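You operate a simulated robot arm through the tools that you are given. There is no shell and no other tool. Be economical: measure what you need, move in short steps, check, and stop when the job is done.

You are at the controls of a simulated two-armed robot. One attempt, no reset.

TASK
Pick up the green pack from the top shelf of the trolley with one hand, pass it to the other hand and put it on the grey top of unit four. Set down upright: green pack.

It is judged by the outcome, as a careful person would: the job done as asked, and still so three seconds after it is handed in. It fails if anything else is knocked over, pushed out of place, dropped, spilled or broken.

THE ROBOT
Two 6-joint arms with two-finger parallel grippers on one trunk, on a base that drives. Base frame: it is fixed to the floor where the robot stands at the start and does not move with it; the origin is under the middle of the robot, x ahead of it, y to its left, z up. Units: m, degrees, N and s.
The left shoulder is at the start at [0.06, 0.187, 0.897], the right one opposite. With the tool pointing down near the work surface each hand reaches from about 0.26 to 0.62 m from the robot's upright axis, wherever it stands, measured 20 degrees to its own side. Places, roughly: green pack (10x6x9 cm) [0.5, 0, 0.7]; grey top of unit four [-2.9, -0.3, 1]. Payload 1.57 kg a hand.
The tool frame of a hand sits at the grasp point between the pads (the TCP): z along the fingers, y along the line on which they close. The tips reach 0.03 m beyond it. The gripper opens to 0.11 m. The fingers are 0.024 m wide and 0.012 m thick; the gripper's body (0.048 by 0.112 m) begins 0.078 m behind the TCP.
Orientation is that of the tool frame in the base frame, as [roll, pitch, yaw] about the fixed x, y, z axes, in that order (R = Rz(yaw) Ry(pitch) Rx(roll)). With the fingers straight down and closing along the base's y, the tool's x points along the base's -x, its y along +y and its z along -z.

THE INTERFACE
- The arms move only by the tool step_arm. It takes "left_commands", "right_commands" or both (then of equal length, played together; a hand with none holds still); each is text: rows parted by semicolons, each of 7 numbers parted by spaces: the shift along the tool's x, y, z in units of 30 mm (1.0 is 30 mm), then the turn, a rotation vector about the tool's x, y, z in units of 5 degrees (1.0 is 5 degrees), then the opening in per cent of the stroke, from 0 (shut) to 100 (fully open). In form: tx ty tz ax ay az gripper; .... A call has 1 to 20 rows; each row shifts and turns the commanded pose from where the row before left it, along the tool's axes as they then stand. A call with a number of a shift or a turn outside -1 to 1 is refused whole. Rows are played at 5 a second. More than 0.05 m and 8.6 degrees between two rows, or a gripper value outside its range, and nothing of the call is played. Where a pose cannot be reached the arm comes as near as it can. A force on the tool above 40 N (or 10 N above the force at the start of the call, whichever is more), or a blocked arm, ends the call early, and 0.2 s more pass. Each finger travels about 0.153 m/s and halts on what it meets, pressing with about 31 N; the grip force reading is that of the motor and also rises with nothing between the fingers. The clock runs only during rows and for 0.2 s after the last one: add rows that do not move to give the fingers time. It gives the time, the measured TCP pose, the force on the tool (base axes), the opening and the grip force at its end, in the units of the frame above (readings bear some noise), with the torque about the TCP (base axes, N m) and any sound that the robot's microphone picked up.
- Cameras (640 x 400 px; columns grow to the right, rows downward): "scene" is now at [-0.0037, -0.0148, 1.4222]; the picture's right is [-0.14, -0.99, 0.00], its down [-0.81, 0.12, -0.57] and it looks along [0.56, -0.08, -0.82] (base axes); focal length 294 px, centre (320, 200). "left" rides on the left gripper at [0.07, -0.016, -0.141] in its tool frame; the picture's right is [0.23, 0.97, 0.00], its down [-0.86, 0.20, -0.48] and it looks along [-0.47, 0.11, 0.88] (tool axes); focal length 222 px, centre (320, 200). "right" rides on the right gripper at [0.07, 0.016, -0.141] in its tool frame; the picture's right is [-0.23, 0.97, 0.00], its down [-0.86, -0.20, -0.48] and it looks along [-0.47, -0.11, 0.88] (tool axes); focal length 222 px, centre (320, 200). There is no depth. A picture from a camera that has moved, and an enlarged one, comes with that camera's place and axes in the base frame and with its lens. The place of the scene camera against the robot may be out by one fixed shift of up to 0.025 m in any direction.
- snapshot(camera): a new picture of that camera. It takes no simulated time.
- slide_trunk(by): slides the trunk up (or, below 0, down) by that many m; the arms and the scene camera ride with it, the base frame stays. It gives what a move gives, with no picture.
- roll_base(legs): drives the robot by 1 to 6 legs, each [ahead, left, turn to the left] in m, m and degrees, along the robot's own axes; the way and the turn of a leg run together, so that a leg with both is an arc; at most 1.5 m and 180 degrees a leg. The arms and the cameras ride along, it lands a little off, and it stops where it bumps. It gives what a move gives.
- turn_head(pan, tilt): turns the head with the scene camera to pan (to the left, within 86 degrees either way) and tilt (down, from -29 to 69), counted from straight ahead of the robot. It gives what a move gives.
- close_up(camera, box): a new picture of the part [left, top, right, bottom] of that camera's present view, enlarged. It takes no simulated time.
- job_done(): hands the job in; it is judged then, once.

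Go step by step. Nothing tells you exact positions but the pictures and the camera data: compare them with the known pose of the tool, close in by small moves and look again before you grip or let go. The budget is 120 turns and 108 pictures, counting those below and the enlarged ones. Unless the task says otherwise, let go and move clear before handing in, and close with one line.

The tools are called after ">>>" as a command line: name --argument value ..., lists and objects as JSON in quotes. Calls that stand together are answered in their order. step_arm: Moves the arms, as the interface text tells. Its arguments: {"type":"object","properties":{"left_commands":{"type":"string"},"right_commands":{"type":"string"}},"required":[]} The other tools are called the same way: slide_trunk (by) slides the trunk up or down; roll_base (legs) drives the base; turn_head (pan, tilt) turns the head that bears the scene camera; snapshot (camera) takes a picture; close_up (camera, box) takes an enlarged picture of a part of a camera's view; job_done () hands the job in.

At the start:

```text
clock: 0.0
left_tool_pos: [0.3754, 0.1556, 0.8234]
left_tcp_rot: [180.0, 0.0, 180.0]
left_contact_force: [-0.2, 0.1, 0.4]
left_wrist_torque: [-0.01, -0.01, 0.02]
left_opening: 0.1103
left_gripper_force: 0.0
right_tool_pos: [0.3353, -0.2292, 0.8602]
right_tcp_rot: [179.9, 0.0, -180.0]
right_contact_force: [-0.1, -0.4, 0.0]
right_wrist_torque: [-0.02, 0.03, 0.02]
right_opening: 0.11
right_gripper_force: 0.1
trunk travel left (down, up): [-0.525, 0.465]
robot x, y, heading: [0.0011, 0.0031, 0.2]
head pan, tilt: [-8.1, 55.3]
```

scene: 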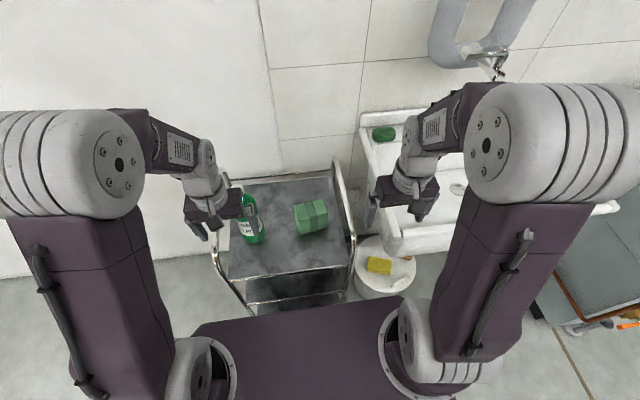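
right: 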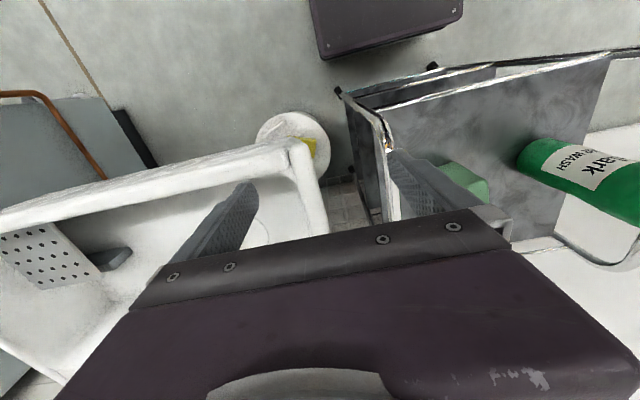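
left: 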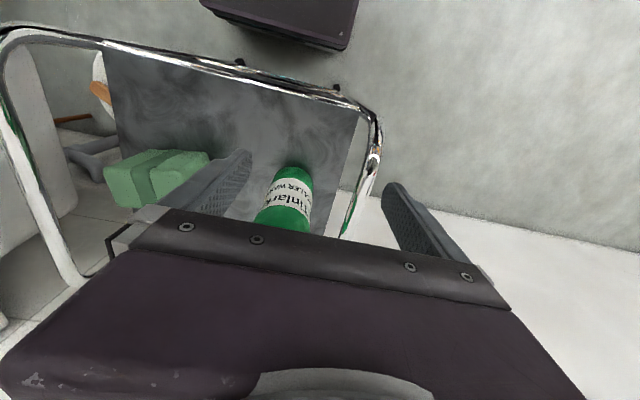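

The green pack stands on the trolley's top shelf with a green bottle to its left and the trolley rails around it. I'll take closer looks before choosing a hand.

>>> close_up --camera "scene" --box '[190, 140, 390, 320]'

>>> close_up --camera "left" --box '[60, 60, 400, 280]'

```text
2.22 times, centred on (290, 230) of scene
camera zoom: at [-0.0037, -0.0148, 1.4222], right [-0.14, -0.99, 0.0], down [-0.81, 0.12, -0.57], along [0.56, -0.08, -0.82], focal length 654 px, centre (387, 133)
```

zoom: 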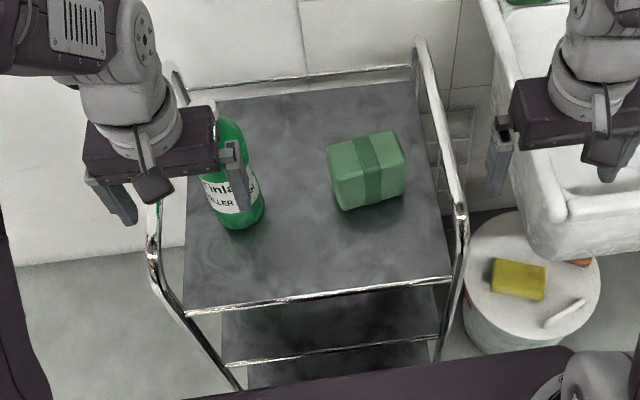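

```text
1.82 times, centred on (230, 170) of left
camera zoom: at [0.3062, 0.1386, 0.9645], right [-0.23, 0.97, 0.0], down [0.86, 0.2, 0.48], along [0.47, 0.11, -0.88], focal length 404 px, centre (484, 254)
```

zoom: 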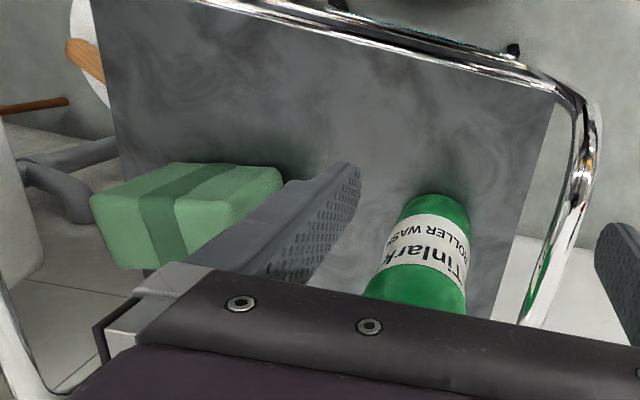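

The bottle is to the left and ahead of the left fingers; the pack needs better measuring. I zoom in tighter.

>>> close_up --camera "scene" --box '[280, 190, 344, 230]'

>>> close_up --camera "left" --box '[90, 130, 250, 230]'

```text
10.00 times, centred on (312, 210) of scene
camera zoom: at [-0.0037, -0.0148, 1.4222], right [-0.14, -0.99, 0.0], down [-0.81, 0.12, -0.57], along [0.56, -0.08, -0.82], focal length 2942 px, centre (400, 100)
```

zoom: 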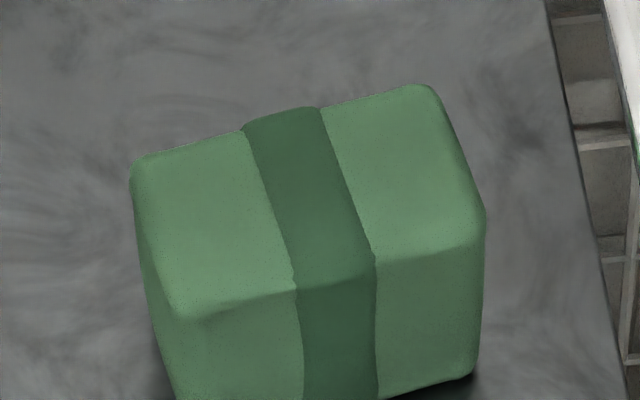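

```text
4.00 times, centred on (170, 180) of left
camera zoom: at [0.3062, 0.1386, 0.9645], right [-0.23, 0.97, 0.0], down [0.86, 0.2, 0.48], along [0.47, 0.11, -0.88], focal length 888 px, centre (920, 280)
```

zoom: 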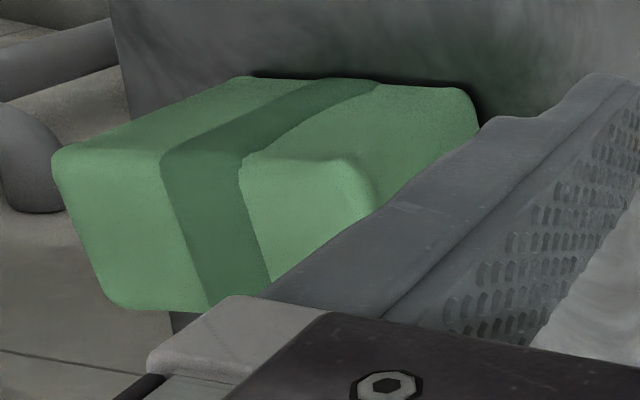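

The pack appears about 10 cm wide across, 6 cm deep, turned ~10° to the left, top near z≈0.71, with the right rail at about y≈-0.15 and z≈0.735. I'll use the right hand (no bottle near): shift over it high up, then turn it so that it closes across the 6 cm side.

>>> step_arm --right_commands "-0.39 0.83 -0.2 0 0 0 100;-0.39 0.83 -0.2 0 0 0 100;-0.39 0.83 -0.2 0 0 0 100;-0.39 0.83 -0.2 0 0 0 100;-0.39 0.83 -0.2 0 0 0 100;-0.39 0.83 -0.2 0 0 0 100;0 0 0 0 0 0 100"

>>> step_arm --right_commands "0 0 0 0 0 -1 100;0 0 0 0 0 -1 100;0 0 0 0 0 -1 100;0 0 0 0 0 -1 100;0 0 0 0 0 -1 100;0 0 0 0 0 -1 100;0 0 0 0 0 -1 100;0 0 0 0 0 -1 100;0 0 0 0 0 -1 100;0 0 0 0 0 -1 100;0 0 0 0 0 -1 100;0 0 0 0 0 -1 100;0 0 0 0 0 -1 100;0 0 0 0 0 -1 100;0 0 0 0 0 -1 100;0 0 0 0 0 -1 100;0 0 0 0 0 -1 100;0 0 0 0 0 -1 100;0 0 0 0 0 -1 100;0 0 0 0 0 -0.9 100"

>>> snapshot --camera "right"

>>> snapshot --camera "scene"

```text
clock: 1.6
left_tool_pos: [0.375, 0.1552, 0.8231]
left_tcp_rot: [-180.0, 0.0, -180.0]
left_contact_force: [0.0, -0.4, 0.4]
left_wrist_torque: [0.0, 0.01, 0.01]
left_opening: 0.1102
left_gripper_force: 0.1
right_tool_pos: [0.4056, -0.0784, 0.898]
right_tcp_rot: [180.0, 0.0, -180.0]
right_contact_force: [0.6, -0.3, 0.7]
right_wrist_torque: [0.0, -0.04, -0.02]
right_opening: 0.1103
right_gripper_force: 0.0
trunk travel left (down, up): [-0.525, 0.465]
robot x, y, heading: [0.0001, -0.0003, 0.0]
head pan, tilt: [-8.1, 55.3]
```

```text
clock: 5.8
left_tool_pos: [0.375, 0.1555, 0.8253]
left_tcp_rot: [180.0, -0.1, -179.9]
left_contact_force: [0.4, 0.2, 0.3]
left_wrist_torque: [-0.03, 0.01, 0.0]
left_opening: 0.1099
left_gripper_force: 0.1
right_tool_pos: [0.4053, -0.0785, 0.8965]
right_tcp_rot: [-180.0, 0.0, -80.4]
right_contact_force: [-0.4, 0.3, 0.1]
right_wrist_torque: [0.01, 0.0, -0.01]
right_opening: 0.1102
right_gripper_force: 0.1
trunk travel left (down, up): [-0.525, 0.465]
robot x, y, heading: [0.0004, 0.0001, 0.1]
head pan, tilt: [-8.1, 55.3]
```

```text
100 pictures are left
camera right: at [0.4001, -0.15, 1.0372], right [-1.0, 0.06, 0.0], down [0.05, 0.88, 0.48], along [0.03, 0.48, -0.88], focal length 222 px, centre (320, 200)
```

right: 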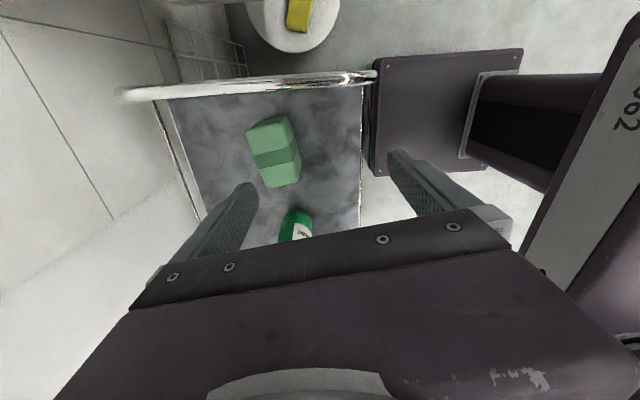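

```text
99 pictures are left
camera scene: at [-0.0037, -0.0148, 1.4222], right [-0.14, -0.99, 0.0], down [-0.81, 0.12, -0.57], along [0.56, -0.08, -0.82], focal length 294 px, centre (320, 200)
```

scene: 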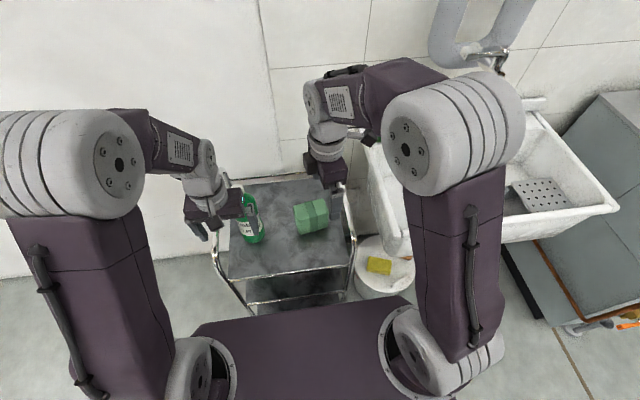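

The turned hand now sees the pack from the right. I enlarge it to measure.

>>> close_up --camera "right" --box '[230, 100, 326, 200]'

```text
4.00 times, centred on (278, 150) of right
camera zoom: at [0.4001, -0.15, 1.0372], right [-1.0, 0.06, 0.0], down [0.05, 0.88, 0.48], along [0.03, 0.48, -0.88], focal length 888 px, centre (488, 400)
```

zoom: 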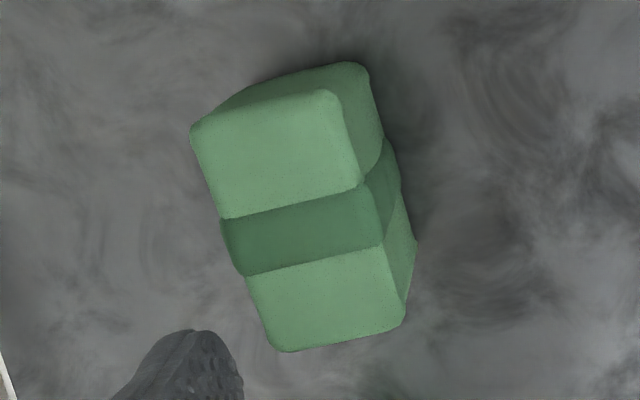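

The pack's centre works out at about (0.479, -0.049), top z≈0.705, yaw ≈ 9.5°. I'll move the right hand over its right half to z≈0.79 and check.

>>> step_arm --right_commands "0.045 -0.64 0.3 0 0 0 100;0.045 -0.64 0.9 0 0 0 100;0.045 -0.64 0.9 0 0 0 100;0.045 -0.64 0.9 0 0 0 100;0 0 0.5 0 0 0 100;0 0 0 0 0 0 100"

>>> snapshot --camera "right"

>>> close_up --camera "scene" --box '[230, 130, 390, 260]'

>>> close_up --camera "left" --box '[40, 80, 280, 230]'

```text
clock: 7.2
left_tool_pos: [0.375, 0.1564, 0.8231]
left_tcp_rot: [179.9, 0.0, 180.0]
left_contact_force: [-0.2, -0.9, 0.3]
left_wrist_torque: [-0.02, 0.04, 0.02]
left_opening: 0.1099
left_gripper_force: 0.1
right_tool_pos: [0.4837, -0.072, 0.7919]
right_tcp_rot: [180.0, 0.0, -80.5]
right_contact_force: [0.4, -0.3, 0.6]
right_wrist_torque: [-0.07, -0.01, -0.03]
right_opening: 0.1098
right_gripper_force: 0.0
trunk travel left (down, up): [-0.525, 0.465]
robot x, y, heading: [0.0005, -0.0035, -0.1]
head pan, tilt: [-8.1, 55.3]
```

```text
97 pictures are left
camera right: at [0.4776, -0.1429, 0.9321], right [-1.0, 0.06, 0.0], down [0.06, 0.88, 0.48], along [0.03, 0.48, -0.88], focal length 222 px, centre (320, 200)
```

right: 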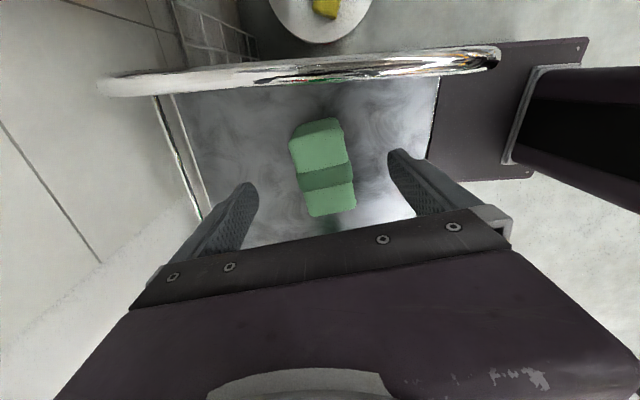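

```text
3.08 times, centred on (310, 195) of scene
camera zoom: at [-0.0034, -0.0148, 1.4222], right [-0.14, -0.99, 0.0], down [-0.81, 0.12, -0.57], along [0.56, -0.08, -0.82], focal length 905 px, centre (351, 215)
```

zoom: 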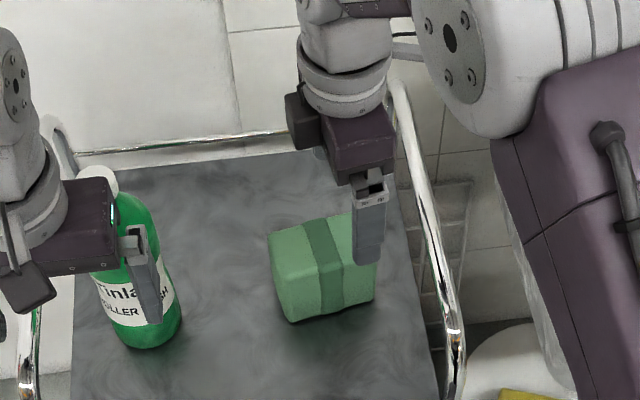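

```text
2.67 times, centred on (160, 155) of left
camera zoom: at [0.3064, 0.1386, 0.9645], right [-0.23, 0.97, 0.0], down [0.86, 0.2, 0.48], along [0.47, 0.11, -0.88], focal length 592 px, centre (747, 320)
```

zoom: 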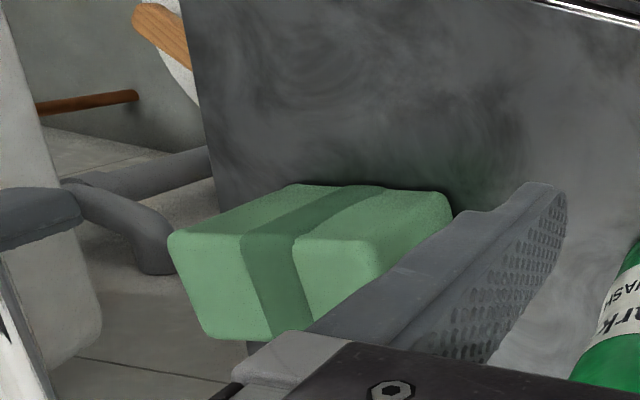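

The pack is centred between the fingers in the closing direction, and the hand is over its right half. I descend to z≈0.675.

>>> step_arm --right_commands "0 0 0.8 0 0 0 100;0 0 0.8 0 0 0 100;0 0 0.8 0 0 0 100;0 0 0.8 0 0 0 100;0 0 0.7 0 0 0 100;0 0 0 0 0 0 100"

>>> snapshot --camera "right"

>>> close_up --camera "scene" --box '[270, 170, 366, 230]'

```text
clock: 8.6
left_tool_pos: [0.3739, 0.1561, 0.824]
left_tcp_rot: [-180.0, 0.0, 180.0]
left_contact_force: [0.9, -1.1, -0.4]
left_wrist_torque: [-0.04, 0.02, 0.0]
left_opening: 0.1098
left_gripper_force: 0.1
right_tool_pos: [0.4807, -0.0719, 0.6756]
right_tcp_rot: [179.9, 0.0, -80.5]
right_contact_force: [0.2, 0.1, 0.5]
right_wrist_torque: [0.01, -0.03, -0.04]
right_opening: 0.1098
right_gripper_force: 0.2
trunk travel left (down, up): [-0.525, 0.465]
robot x, y, heading: [0.0022, -0.0019, -0.3]
head pan, tilt: [-8.1, 55.3]
```

```text
94 pictures are left
camera right: at [0.4763, -0.1421, 0.8158], right [-1.0, 0.06, 0.0], down [0.06, 0.88, 0.48], along [0.03, 0.48, -0.88], focal length 222 px, centre (320, 200)
```

right: 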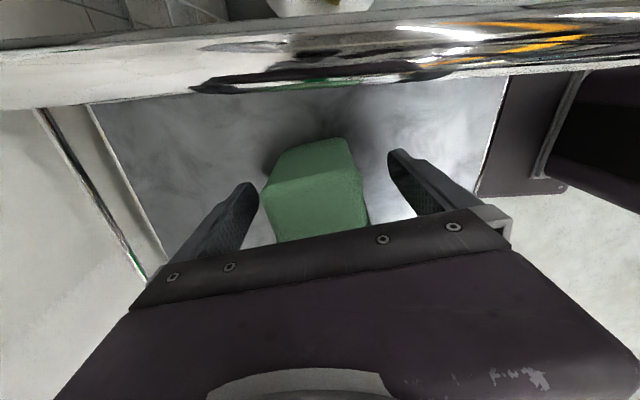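

```text
6.67 times, centred on (318, 200) of scene
camera zoom: at [-0.0039, -0.0148, 1.4222], right [-0.14, -0.99, 0.0], down [-0.81, 0.12, -0.57], along [0.56, -0.08, -0.82], focal length 1961 px, centre (333, 200)
```

zoom: 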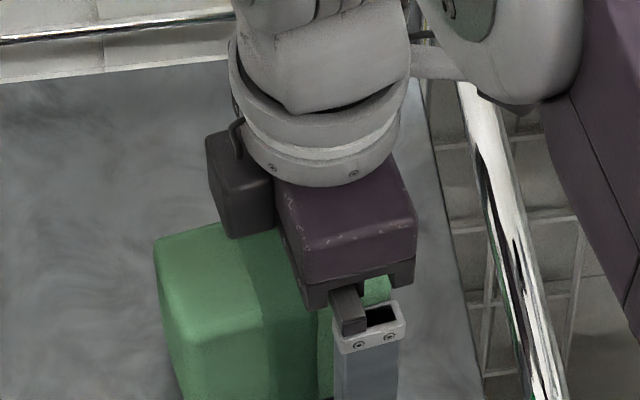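

The fingers straddle the pack's right half with space on both sides. Closing.

>>> step_arm --right_commands "0 0 0 0 0 0 60;0 0 0 0 0 0 45;0 0 0 0 0 0 30;0 0 0 0 0 0 10;0 0 0 0 0 0 0;0 0 0 0 0 0 0"

>>> step_arm --right_commands "0 0 -0.3 0 0 0 0;0 0 -0.5 0 0 0 0;0 0 -0.5 0 0 0 0;0 0 0 0 0 0 0"

>>> snapshot --camera "right"

>>> close_up --camera "left" --box '[40, 80, 280, 230]'

```text
clock: 10.0
left_tool_pos: [0.375, 0.1554, 0.8234]
left_tcp_rot: [180.0, 0.0, -179.9]
left_contact_force: [-0.2, -0.7, -0.4]
left_wrist_torque: [-0.02, 0.03, 0.03]
left_opening: 0.1099
left_gripper_force: 0.0
right_tool_pos: [0.4816, -0.0718, 0.6746]
right_tcp_rot: [-180.0, 0.0, -80.4]
right_contact_force: [0.4, 0.7, 0.0]
right_wrist_torque: [0.01, -0.05, -0.04]
right_opening: 0.0597
right_gripper_force: 30.6
trunk travel left (down, up): [-0.525, 0.465]
robot x, y, heading: [-0.0004, -0.0033, 0.1]
head pan, tilt: [-8.1, 55.3]
```

```text
clock: 11.0
left_tool_pos: [0.3762, 0.1568, 0.8233]
left_tcp_rot: [180.0, 0.0, -179.9]
left_contact_force: [0.5, -0.5, -0.4]
left_wrist_torque: [0.02, 0.05, 0.0]
left_opening: 0.11
left_gripper_force: 0.0
right_tool_pos: [0.4818, -0.0713, 0.713]
right_tcp_rot: [179.9, 0.0, -80.5]
right_contact_force: [-0.1, 1.1, -2.1]
right_wrist_torque: [-0.05, -0.04, 0.02]
right_opening: 0.0595
right_gripper_force: 30.8
trunk travel left (down, up): [-0.525, 0.465]
robot x, y, heading: [0.0005, 0.0032, -0.0]
head pan, tilt: [-8.1, 55.3]
```

```text
92 pictures are left
camera right: at [0.4772, -0.1425, 0.8533], right [-1.0, 0.06, 0.0], down [0.06, 0.88, 0.48], along [0.03, 0.48, -0.88], focal length 222 px, centre (320, 200)
```

right: 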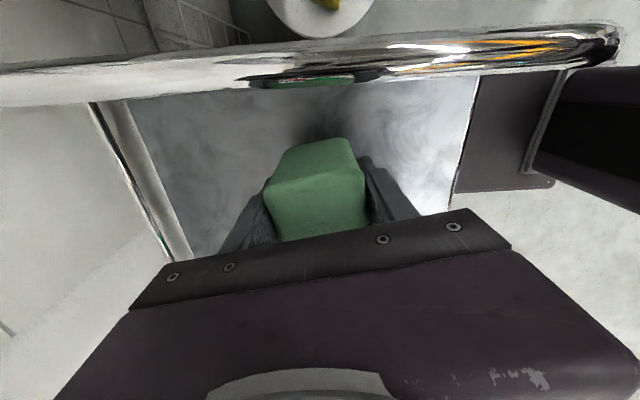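

```text
2.67 times, centred on (160, 155) of left
camera zoom: at [0.3066, 0.1386, 0.9644], right [-0.23, 0.97, 0.0], down [0.86, 0.2, 0.48], along [0.47, 0.11, -0.88], focal length 592 px, centre (747, 320)
```

zoom: 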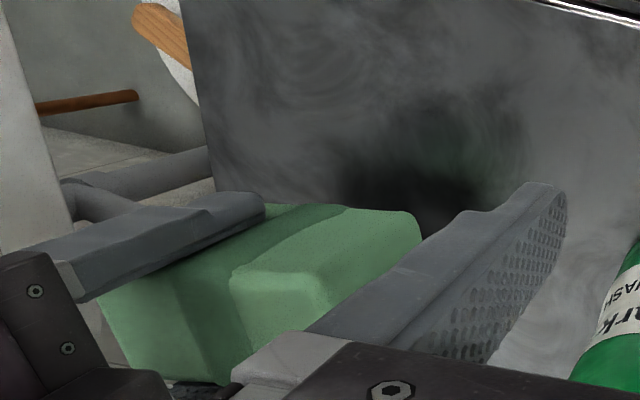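

The pack is held (about 2 N) and lifted. I raise it further above the rails and look around with the head for where to back off.

>>> step_arm --right_commands "0 0 -0.8 0 0 0 0;0 0 -0.8 0 0 0 0;0 0 -0.8 0 0 0 0;0 0 -0.8 0 0 0 0;0 0 -0.8 0 0 0 0;0 0 -0.8 0 0 0 0;0 0 -0.8 0 0 0 0;0 0 0 0 0 0 0"

>>> turn_head --pan 86 --tilt 25

>>> snapshot --camera "scene"

>>> turn_head --pan -86 --tilt 25

>>> snapshot --camera "scene"

```text
clock: 12.8
left_tool_pos: [0.3754, 0.1552, 0.8237]
left_tcp_rot: [179.9, 0.0, -180.0]
left_contact_force: [1.0, -0.1, -0.3]
left_wrist_torque: [0.0, -0.03, -0.03]
left_opening: 0.1098
left_gripper_force: 0.1
right_tool_pos: [0.4811, -0.0725, 0.881]
right_tcp_rot: [-179.9, 0.1, -80.6]
right_contact_force: [0.4, -0.1, -2.3]
right_wrist_torque: [-0.06, -0.03, 0.01]
right_opening: 0.0596
right_gripper_force: 30.7
trunk travel left (down, up): [-0.525, 0.465]
robot x, y, heading: [-0.0009, 0.0006, 0.2]
head pan, tilt: [-8.1, 55.3]
```

```text
clock: 14.5
left_tool_pos: [0.3754, 0.156, 0.8233]
left_tcp_rot: [180.0, 0.1, -179.9]
left_contact_force: [-0.4, -0.2, -0.3]
left_wrist_torque: [-0.01, -0.01, -0.03]
left_opening: 0.1103
left_gripper_force: 0.0
right_tool_pos: [0.4807, -0.0718, 0.8825]
right_tcp_rot: [-180.0, 0.1, -80.5]
right_contact_force: [-0.7, 0.2, -3.6]
right_wrist_torque: [-0.06, -0.01, -0.04]
right_opening: 0.0593
right_gripper_force: 30.4
trunk travel left (down, up): [-0.525, 0.465]
robot x, y, heading: [-0.0027, -0.0002, 0.2]
head pan, tilt: [85.9, 25.0]
```

```text
90 pictures are left
camera scene: at [-0.0678, 0.0872, 1.4666], right [1.0, -0.07, 0.0], down [-0.03, -0.42, -0.91], along [0.06, 0.9, -0.42], focal length 294 px, centre (320, 200)
```

scene: 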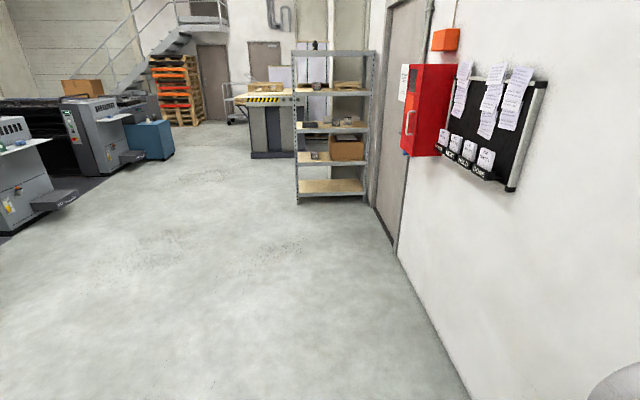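

```text
clock: 17.1
left_tool_pos: [0.3739, 0.1558, 0.8236]
left_tcp_rot: [-180.0, 0.0, 179.9]
left_contact_force: [-0.1, 1.0, -0.3]
left_wrist_torque: [0.01, 0.0, 0.02]
left_opening: 0.1099
left_gripper_force: 0.1
right_tool_pos: [0.4808, -0.0728, 0.881]
right_tcp_rot: [179.9, 0.0, -80.5]
right_contact_force: [0.6, 0.3, -2.5]
right_wrist_torque: [-0.06, 0.0, 0.01]
right_opening: 0.0598
right_gripper_force: 30.9
trunk travel left (down, up): [-0.525, 0.465]
robot x, y, heading: [-0.0008, 0.0026, 0.1]
head pan, tilt: [-85.9, 25.0]
```

```text
89 pictures are left
camera scene: at [-0.0679, -0.0966, 1.4666], right [-1.0, -0.07, 0.0], down [-0.03, 0.42, -0.91], along [0.06, -0.9, -0.42], focal length 294 px, centre (320, 200)
```

scene: 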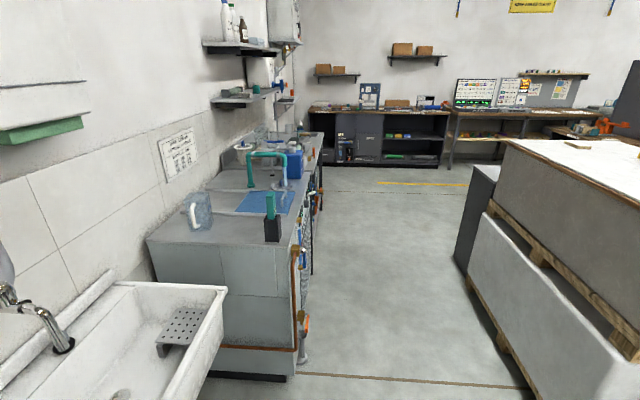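

There is open floor on both sides; the printing press units stand behind. I back off 0.5 m from the trolley.

>>> roll_base --legs '[[-0.5, 0, 0]]'

>>> turn_head --pan 0 --tilt 55

>>> snapshot --camera "scene"

```text
clock: 20.0
left_tool_pos: [-0.1179, 0.1564, 0.8232]
left_tcp_rot: [180.0, -0.1, -179.8]
left_contact_force: [0.0, 0.5, -0.3]
left_wrist_torque: [0.03, -0.01, -0.03]
left_opening: 0.1101
left_gripper_force: 0.1
right_tool_pos: [-0.011, -0.0722, 0.8816]
right_tcp_rot: [-180.0, 0.1, -80.5]
right_contact_force: [-0.4, -0.6, -2.0]
right_wrist_torque: [-0.04, 0.01, -0.01]
right_opening: 0.0598
right_gripper_force: 31.1
trunk travel left (down, up): [-0.525, 0.465]
robot x, y, heading: [-0.4925, 0.001, 0.1]
head pan, tilt: [-85.9, 25.0]
```

```text
clock: 21.6
left_tool_pos: [-0.1169, 0.1566, 0.8225]
left_tcp_rot: [-179.9, 0.1, -179.9]
left_contact_force: [-0.1, 0.0, 0.6]
left_wrist_torque: [0.03, -0.03, -0.02]
left_opening: 0.1097
left_gripper_force: 0.0
right_tool_pos: [-0.0098, -0.0723, 0.8811]
right_tcp_rot: [179.9, -0.1, -80.4]
right_contact_force: [0.3, -0.4, -2.0]
right_wrist_torque: [-0.08, 0.0, -0.02]
right_opening: 0.0596
right_gripper_force: 31.0
trunk travel left (down, up): [-0.525, 0.465]
robot x, y, heading: [-0.4917, 0.0028, 0.2]
head pan, tilt: [0.0, 55.0]
```

```text
88 pictures are left
camera scene: at [-0.4942, -0.0053, 1.4226], right [0.0, -1.0, 0.0], down [-0.82, 0.0, -0.57], along [0.57, 0.0, -0.82], focal length 294 px, centre (320, 200)
```

scene: 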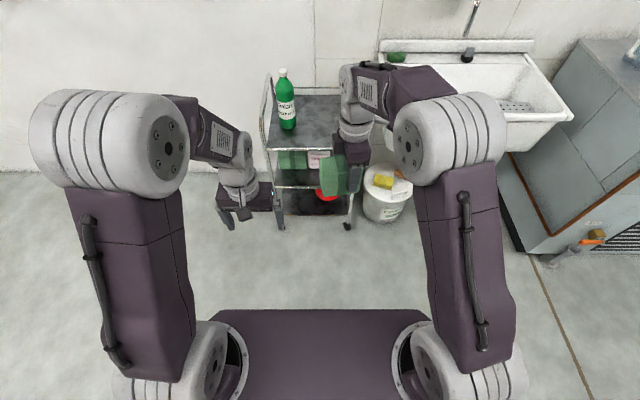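

The trolley is clear and undisturbed. I turn around on the spot and look at unit four before choosing the hand-over grip.

>>> roll_base --legs '[[-0.15, 0, 0], [0, 0, 180]]'

>>> turn_head --pan 0 --tilt 15

>>> snapshot --camera "scene"

```text
clock: 30.4
left_tool_pos: [-1.0127, -0.1678, 0.8223]
left_tcp_rot: [179.9, 0.0, 1.7]
left_contact_force: [0.0, -0.4, -0.4]
left_wrist_torque: [-0.01, -0.02, 0.05]
left_opening: 0.1105
left_gripper_force: 0.0
right_tool_pos: [-1.1258, 0.0571, 0.8815]
right_tcp_rot: [180.0, -0.1, 101.3]
right_contact_force: [0.6, 0.2, -1.9]
right_wrist_torque: [0.05, -0.01, 0.01]
right_opening: 0.0598
right_gripper_force: 30.5
trunk travel left (down, up): [-0.525, 0.465]
robot x, y, heading: [-0.6416, -0.0018, -178.3]
head pan, tilt: [0.0, 55.0]
```

```text
clock: 31.4
left_tool_pos: [-1.0125, -0.1676, 0.8218]
left_tcp_rot: [179.9, 0.0, 1.7]
left_contact_force: [-0.3, -0.1, 0.0]
left_wrist_torque: [0.01, 0.0, 0.03]
left_opening: 0.1099
left_gripper_force: 0.0
right_tool_pos: [-1.1247, 0.0575, 0.8815]
right_tcp_rot: [180.0, -0.1, 101.2]
right_contact_force: [-0.3, 0.7, -2.4]
right_wrist_torque: [0.05, -0.01, 0.01]
right_opening: 0.06
right_gripper_force: 31.3
trunk travel left (down, up): [-0.525, 0.465]
robot x, y, heading: [-0.6429, -0.0018, -178.5]
head pan, tilt: [0.0, 15.0]
```

```text
87 pictures are left
camera scene: at [-0.6911, -0.0068, 1.4827], right [-0.03, 1.0, 0.0], down [0.26, 0.01, -0.97], along [-0.97, -0.03, -0.26], focal length 294 px, centre (320, 200)
```

scene: 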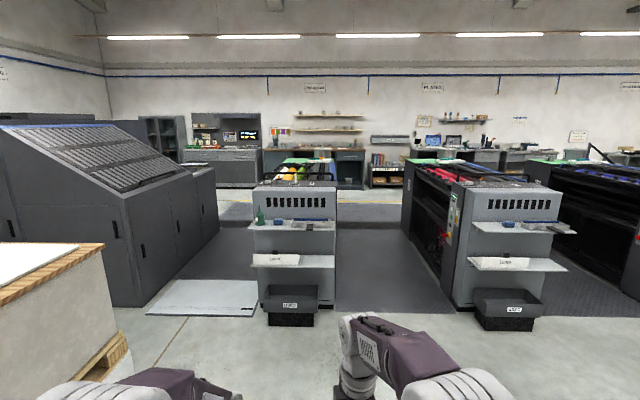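

Unit four should be the machine straight ahead at image column ~295. I zoom in on it.

>>> close_up --camera "scene" --box '[230, 150, 360, 330]'

>>> close_up --camera "scene" --box '[240, 150, 350, 220]'

```text
2.22 times, centred on (295, 240) of scene
camera zoom: at [-0.6911, -0.0068, 1.4827], right [-0.03, 1.0, 0.0], down [0.26, 0.01, -0.97], along [-0.97, -0.03, -0.26], focal length 654 px, centre (376, 111)
```

zoom: 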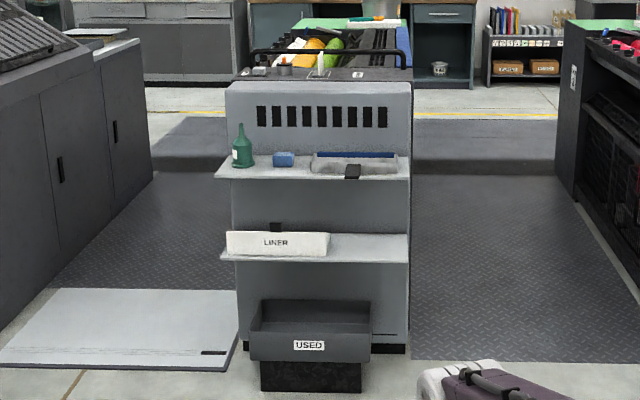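

```text
5.71 times, centred on (295, 185) of scene
camera zoom: at [-0.6911, -0.0068, 1.4827], right [-0.03, 1.0, 0.0], down [0.26, 0.01, -0.97], along [-0.97, -0.03, -0.26], focal length 1681 px, centre (463, 286)
```

zoom: 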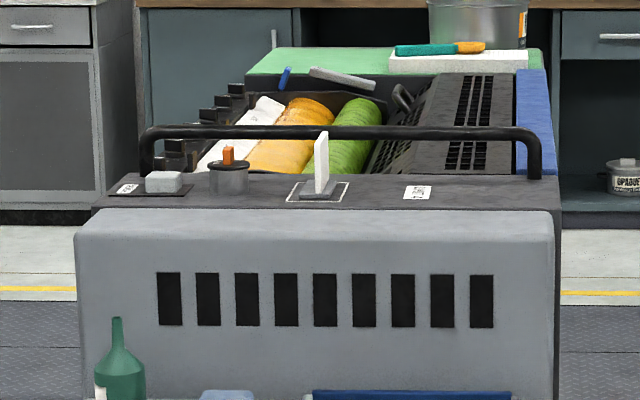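

Unit four's dark-grey top carries a block, a pot and a card holder, with free space toward the right and a guard rail behind. First the hand-over here in free space; I look at both hands.

>>> turn_head --pan 0 --tilt 50

>>> close_up --camera "scene" --box '[200, 60, 420, 230]'

>>> snapshot --camera "left"

```text
clock: 32.5
left_tool_pos: [-1.0136, -0.1679, 0.8239]
left_tcp_rot: [-180.0, 0.1, 1.7]
left_contact_force: [-0.1, -0.6, 0.0]
left_wrist_torque: [-0.01, 0.02, 0.0]
left_opening: 0.1101
left_gripper_force: 0.1
right_tool_pos: [-1.1258, 0.0561, 0.8816]
right_tcp_rot: [-180.0, 0.0, 101.2]
right_contact_force: [0.2, -0.6, -3.5]
right_wrist_torque: [0.11, 0.01, -0.01]
right_opening: 0.0596
right_gripper_force: 31.1
trunk travel left (down, up): [-0.525, 0.465]
robot x, y, heading: [-0.6454, -0.0021, -178.3]
head pan, tilt: [0.0, 50.0]
```

```text
2.35 times, centred on (310, 145) of scene
camera zoom: at [-0.6747, -0.0063, 1.4291], right [-0.03, 1.0, 0.0], down [0.77, 0.02, -0.64], along [-0.64, -0.02, -0.77], focal length 692 px, centre (344, 329)
```

zoom: 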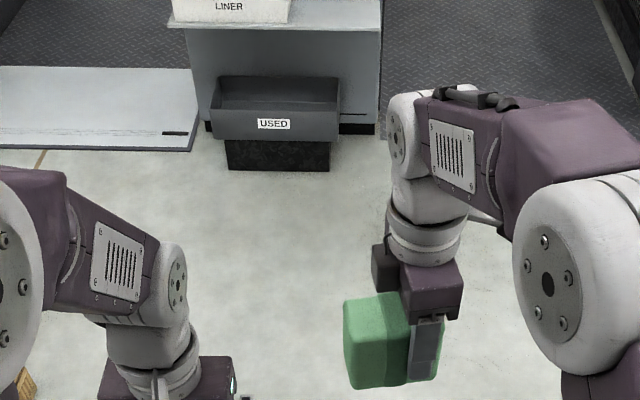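

```text
83 pictures are left
camera left: at [-0.9429, -0.1504, 0.9645], right [0.26, -0.97, 0.0], down [-0.85, -0.22, 0.48], along [-0.46, -0.12, -0.88], focal length 222 px, centre (320, 200)
```

left: 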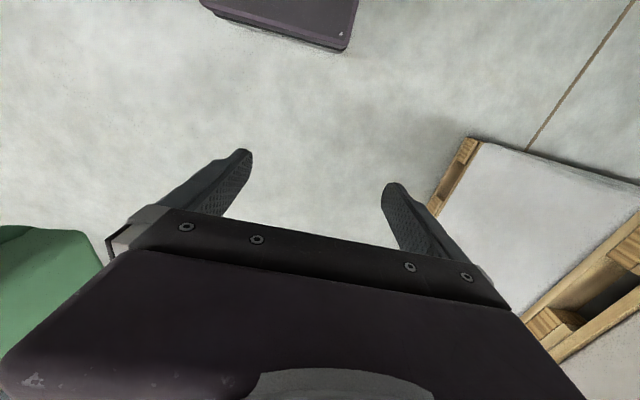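

I'll bring the left hand in from the left, pointing inward and ~35° down, to grip the left end while the right hand holds the right half. First raise and turn the left hand well clear of the pack.

>>> step_arm --left_commands "-0.25 0.54 -0.92 0 0 0 100;-0.25 0.54 -0.92 0 0 0 100;-0.25 0.54 -0.92 0 0 0 100;-0.25 0.54 -0.92 0 0 0 100;0 0 0 0 0 0 100"

>>> step_arm --left_commands "0 0 0 0 0 0.946 100;0 0 0 0 0 0.946 100;0 0 0 0 0 0.946 100;0 0 0 0 0 0.946 100;0 0 0 0 0 0.946 100;0 0 0 0 0 0.946 100;0 0 0 0 0 0.946 100;0 0 0 0 0 0.946 100;0 0 0 0 0 0.946 100;0 0 0 0 0 0.946 100;0 0 0 0 0 0.946 100;0 0 0 0 0 0.946 100;0 0 0 0 0 0.946 100;0 0 0 0 0 0.946 100;0 0 0 0 0 0.946 100;0 0 0 0 0 0.946 100;0 0 0 0 0 0.946 100;0 0 0 0 0 0 100"

>>> step_arm --left_commands "0 0 0 0 -1 0 100;0 0 0 0 -1 0 100;0 0 0 0 -1 0 100;0 0 0 0 -1 0 100;0 0 0 0 -1 0 100;0 0 0 0 -1 0 100;0 0 0 0 -1 0 100;0 0 0 0 -1 0 100;0 0 0 0 -1 0 100;0 0 0 0 -1 0 100;0 0 0 0 -1 0 100;0 0 0 0 0 0 100"

>>> snapshot --camera "scene"

>>> snapshot --camera "left"

```text
clock: 33.6
left_tool_pos: [-1.04, -0.2341, 0.9338]
left_tcp_rot: [-179.9, 0.0, 1.7]
left_contact_force: [-0.1, -0.3, -0.6]
left_wrist_torque: [0.0, -0.02, 0.02]
left_opening: 0.11
left_gripper_force: 0.0
right_tool_pos: [-1.1247, 0.0577, 0.8817]
right_tcp_rot: [180.0, 0.0, 101.2]
right_contact_force: [0.5, 0.5, -2.2]
right_wrist_torque: [0.05, 0.01, -0.04]
right_opening: 0.0599
right_gripper_force: 31.1
trunk travel left (down, up): [-0.525, 0.465]
robot x, y, heading: [-0.6401, 0.0005, -178.1]
head pan, tilt: [0.0, 50.0]
```

```text
clock: 37.5
left_tool_pos: [-1.0416, -0.2337, 0.9354]
left_tcp_rot: [-179.9, 0.1, -78.8]
left_contact_force: [0.3, 0.0, -0.2]
left_wrist_torque: [-0.01, 0.01, 0.02]
left_opening: 0.11
left_gripper_force: 0.1
right_tool_pos: [-1.1257, 0.0574, 0.8815]
right_tcp_rot: [-180.0, 0.0, 101.2]
right_contact_force: [-0.8, 0.4, -1.5]
right_wrist_torque: [0.07, 0.04, -0.03]
right_opening: 0.0597
right_gripper_force: 31.4
trunk travel left (down, up): [-0.525, 0.465]
robot x, y, heading: [-0.6429, 0.0011, -178.2]
head pan, tilt: [0.0, 50.0]
```

```text
clock: 40.0
left_tool_pos: [-1.0414, -0.2318, 0.935]
left_tcp_rot: [-180.0, 55.2, -78.7]
left_contact_force: [0.2, 0.4, -0.2]
left_wrist_torque: [-0.03, 0.01, 0.02]
left_opening: 0.1099
left_gripper_force: 0.1
right_tool_pos: [-1.1248, 0.0576, 0.8819]
right_tcp_rot: [-179.9, 0.0, 101.3]
right_contact_force: [-0.3, -0.6, -2.2]
right_wrist_torque: [0.03, 0.04, -0.02]
right_opening: 0.0597
right_gripper_force: 31.1
trunk travel left (down, up): [-0.525, 0.465]
robot x, y, heading: [-0.6422, -0.0013, -178.5]
head pan, tilt: [0.0, 50.0]
```

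```text
82 pictures are left
camera scene: at [-0.6744, -0.0059, 1.4291], right [-0.03, 1.0, 0.0], down [0.77, 0.02, -0.64], along [-0.64, -0.02, -0.77], focal length 294 px, centre (320, 200)
```

scene: 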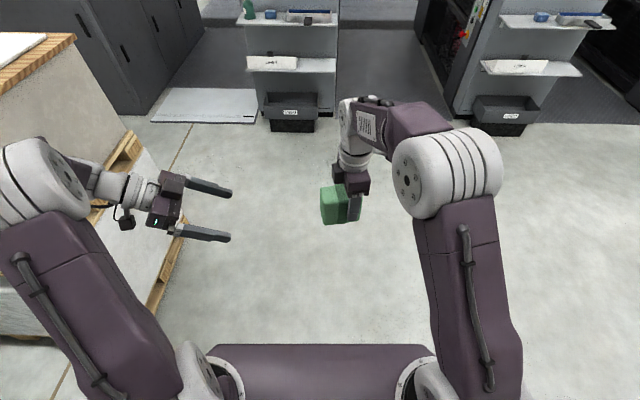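

```text
81 pictures are left
camera left: at [-0.9935, -0.3838, 0.9578], right [-0.93, -0.32, -0.19], down [-0.21, 0.06, 0.98], along [-0.3, 0.95, -0.12], focal length 222 px, centre (320, 200)
```

left: 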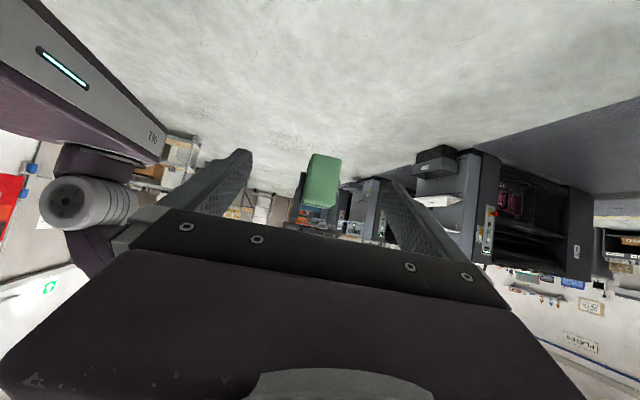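

The left hand takes that pose well. I align it with the pack's left end at ~12 cm standoff and check.

>>> step_arm --left_commands "-0.67 0.21 1 0 0 0 100;-0.67 0.21 1 0 0 0 100;-0.67 0.21 1 0 0 0 100;-0.67 0.21 1 0 0 0 100;0 0 0 0 0 0 100"

>>> snapshot --camera "left"

>>> close_up --camera "scene" --box '[190, 120, 390, 260]'

```text
clock: 41.2
left_tool_pos: [-1.0947, -0.0968, 0.9304]
left_tcp_rot: [-180.0, 55.0, -78.6]
left_contact_force: [0.2, 0.3, -0.1]
left_wrist_torque: [-0.01, -0.01, 0.01]
left_opening: 0.11
left_gripper_force: 0.1
right_tool_pos: [-1.1245, 0.0576, 0.8817]
right_tcp_rot: [180.0, 0.0, 101.2]
right_contact_force: [0.0, 0.1, -2.0]
right_wrist_torque: [0.06, -0.01, 0.01]
right_opening: 0.0596
right_gripper_force: 31.1
trunk travel left (down, up): [-0.525, 0.465]
robot x, y, heading: [-0.6433, -0.0034, -178.3]
head pan, tilt: [0.0, 50.0]
```

```text
80 pictures are left
camera left: at [-1.0472, -0.247, 0.9539], right [-0.93, -0.32, -0.19], down [-0.21, 0.06, 0.97], along [-0.3, 0.95, -0.12], focal length 222 px, centre (320, 200)
```

left: 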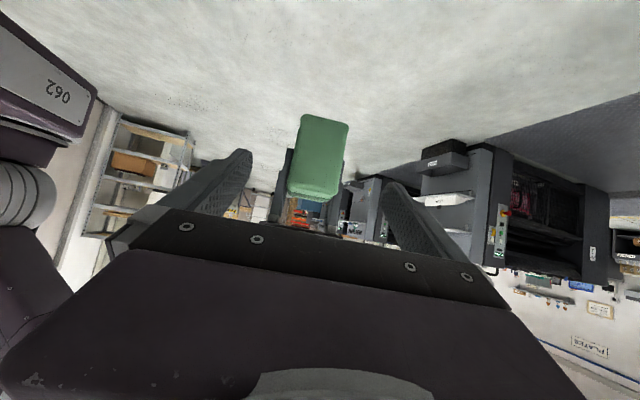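

```text
2.86 times, centred on (290, 190) of scene
camera zoom: at [-0.6743, -0.007, 1.4291], right [-0.03, 1.0, 0.0], down [0.77, 0.02, -0.64], along [-0.64, -0.02, -0.77], focal length 841 px, centre (406, 229)
```

zoom: 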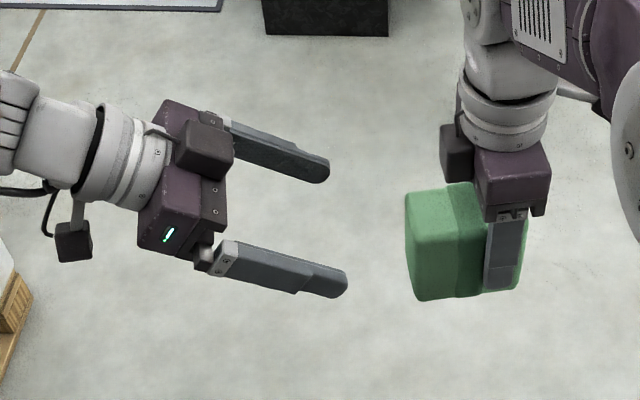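

The left hand lines up with the pack's end. I advance 9 cm with open fingers and check again.

>>> step_arm --left_commands "-0.04 0 0.75 0 0 0 100;-0.04 0 0.75 0 0 0 100;-0.04 0 0.75 0 0 0 100;-0.03 0 0.75 0 0 0 100;0 0 0 0 0 0 100"

>>> snapshot --camera "left"

>>> close_up --camera "scene" --box '[190, 120, 390, 260]'

```text
clock: 42.5
left_tool_pos: [-1.1099, -0.0216, 0.8842]
left_tcp_rot: [-179.9, 55.1, -78.6]
left_contact_force: [-0.1, 0.1, 0.3]
left_wrist_torque: [-0.02, 0.0, 0.01]
left_opening: 0.1099
left_gripper_force: 0.1
right_tool_pos: [-1.1261, 0.0575, 0.8825]
right_tcp_rot: [179.9, 0.0, 101.1]
right_contact_force: [-0.7, -0.6, -2.0]
right_wrist_torque: [0.05, 0.02, -0.02]
right_opening: 0.0598
right_gripper_force: 31.1
trunk travel left (down, up): [-0.525, 0.465]
robot x, y, heading: [-0.645, -0.0002, -178.0]
head pan, tilt: [0.0, 50.0]
```

```text
78 pictures are left
camera left: at [-1.0623, -0.1722, 0.9074], right [-0.93, -0.32, -0.19], down [-0.21, 0.06, 0.97], along [-0.3, 0.95, -0.12], focal length 222 px, centre (320, 200)
```

left: 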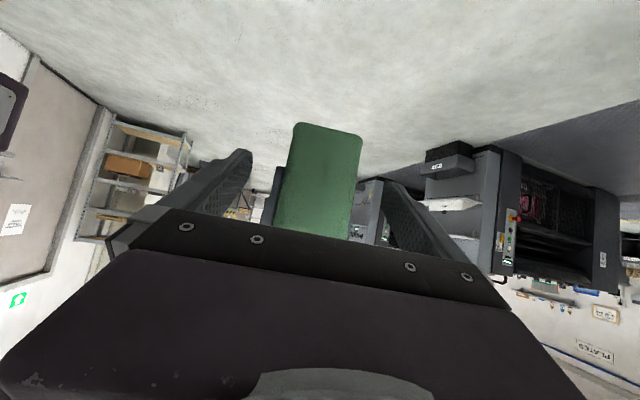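

```text
2.86 times, centred on (290, 190) of scene
camera zoom: at [-0.6743, -0.0066, 1.4291], right [-0.03, 1.0, 0.0], down [0.77, 0.02, -0.64], along [-0.64, -0.02, -0.77], focal length 841 px, centre (406, 229)
```

zoom: 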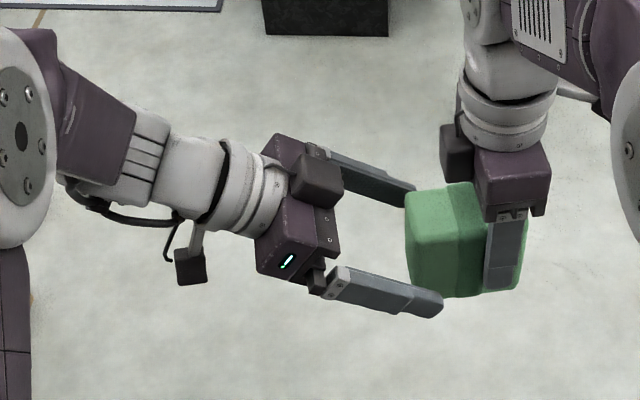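

Good alignment. I advance the last 3 cm and look before closing.

>>> step_arm --left_commands "0 0 0.5 0 0 0 100;0 0 0.48 0 0 0 100;0 0 0 0 0 0 100"

>>> close_up --camera "scene" --box '[230, 140, 380, 240]'

>>> snapshot --camera "right"

```text
clock: 43.2
left_tool_pos: [-1.1148, 0.0007, 0.8661]
left_tcp_rot: [-180.0, 55.0, -78.6]
left_contact_force: [0.1, 0.4, 0.7]
left_wrist_torque: [0.04, -0.03, 0.02]
left_opening: 0.1099
left_gripper_force: 0.1
right_tool_pos: [-1.1239, 0.0564, 0.8815]
right_tcp_rot: [179.9, 0.0, 101.2]
right_contact_force: [0.3, 0.1, -1.7]
right_wrist_torque: [0.03, 0.03, -0.01]
right_opening: 0.0596
right_gripper_force: 31.1
trunk travel left (down, up): [-0.525, 0.465]
robot x, y, heading: [-0.6416, -0.0034, -178.5]
head pan, tilt: [0.0, 50.0]
```

```text
4.00 times, centred on (305, 190) of scene
camera zoom: at [-0.6745, -0.0064, 1.4291], right [-0.03, 1.0, 0.0], down [0.77, 0.02, -0.64], along [-0.64, -0.02, -0.77], focal length 1177 px, centre (380, 240)
```

zoom: 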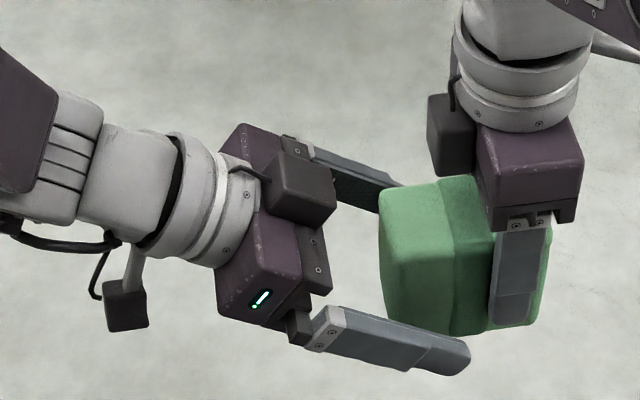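

```text
75 pictures are left
camera right: at [-1.1236, 0.1292, 1.0227], right [1.0, -0.03, 0.0], down [-0.03, -0.88, 0.48], along [-0.02, -0.48, -0.88], focal length 222 px, centre (320, 200)
```

right: 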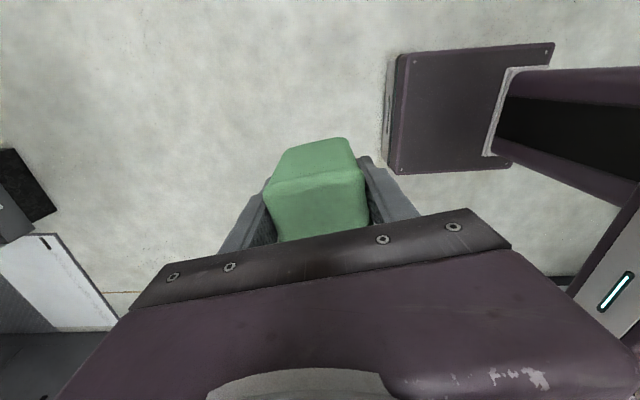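

The left fingers straddle the left part of the pack, clear of the right fingers. I close the left hand.

>>> step_arm --left_commands "0 0 0 0 0 0 75;0 0 0 0 0 0 62;0 0 0 0 0 0 54;0 0 0 0 0 0 40;0 0 0 0 0 0 20;0 0 0 0 0 0 0;0 0 0 0 0 0 0;0 0 0 0 0 0 0"

>>> close_up --camera "scene" --box '[230, 140, 380, 240]'

```text
clock: 45.0
left_tool_pos: [-1.1147, 0.0001, 0.8666]
left_tcp_rot: [-179.9, 54.9, -78.7]
left_contact_force: [2.0, -0.2, 0.3]
left_wrist_torque: [0.0, -0.02, -0.16]
left_opening: 0.0598
left_gripper_force: 31.1
right_tool_pos: [-1.1254, 0.0558, 0.8821]
right_tcp_rot: [-179.9, 0.0, 101.2]
right_contact_force: [-2.2, 0.0, -3.0]
right_wrist_torque: [0.01, 0.06, 0.02]
right_opening: 0.0598
right_gripper_force: 31.2
trunk travel left (down, up): [-0.525, 0.465]
robot x, y, heading: [-0.6425, -0.0029, -178.1]
head pan, tilt: [0.0, 50.0]
```

```text
4.00 times, centred on (305, 190) of scene
camera zoom: at [-0.6746, -0.0063, 1.4291], right [-0.03, 1.0, 0.0], down [0.77, 0.02, -0.64], along [-0.64, -0.02, -0.77], focal length 1177 px, centre (380, 240)
```

zoom: 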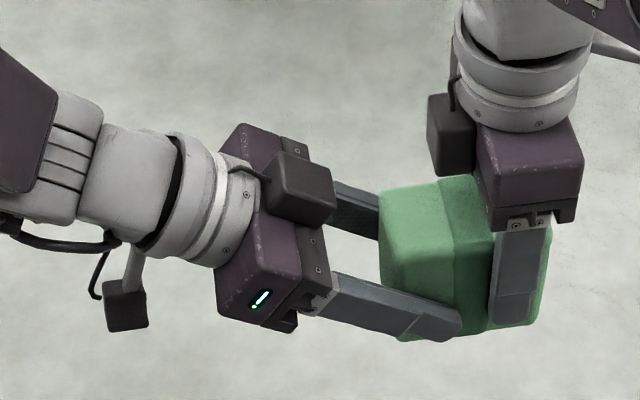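

Both hands hold the pack. The right hand now opens and rises clear.

>>> step_arm --right_commands "0 0 0 0 0 0 60;0 0 0 0 0 0 75;0 0 0 0 0 0 90;0 0 0 0 0 0 100;0 0 -0.5 0 0 0 100;0 0 -0.9 0 0 0 100;0 0 -0.9 0 0 0 100;0 0 -0.9 0 0 0 100;0 0 -0.9 0 0 0 100;0 0 -0.9 0 0 0 100;0 0 0 0 0 0 100"

>>> snapshot --camera "scene"

>>> snapshot --camera "right"

```text
clock: 47.5
left_tool_pos: [-1.1142, 0.0003, 0.8661]
left_tcp_rot: [-180.0, 55.1, -78.6]
left_contact_force: [0.6, -0.4, -0.5]
left_wrist_torque: [-0.11, -0.03, -0.03]
left_opening: 0.0597
left_gripper_force: 31.4
right_tool_pos: [-1.1251, 0.058, 1.0318]
right_tcp_rot: [179.9, 0.1, 101.2]
right_contact_force: [0.5, 0.4, 1.5]
right_wrist_torque: [0.02, 0.0, 0.03]
right_opening: 0.11
right_gripper_force: 0.1
trunk travel left (down, up): [-0.525, 0.465]
robot x, y, heading: [-0.6467, -0.0003, -178.3]
head pan, tilt: [0.0, 50.0]
```

```text
73 pictures are left
camera scene: at [-0.6747, -0.0063, 1.4291], right [-0.03, 1.0, 0.0], down [0.77, 0.02, -0.64], along [-0.64, -0.02, -0.77], focal length 294 px, centre (320, 200)
```

scene: 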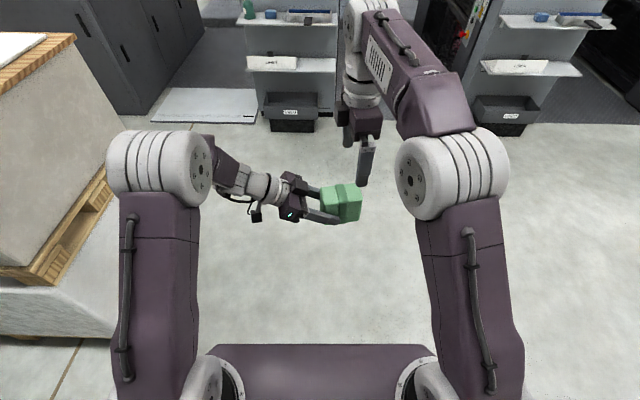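

```text
72 pictures are left
camera right: at [-1.1237, 0.1294, 1.1734], right [1.0, -0.03, 0.0], down [-0.03, -0.88, 0.48], along [-0.02, -0.48, -0.88], focal length 222 px, centre (320, 200)
```

right: 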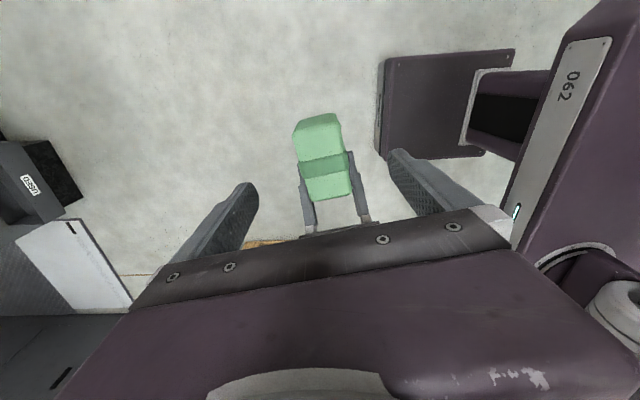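

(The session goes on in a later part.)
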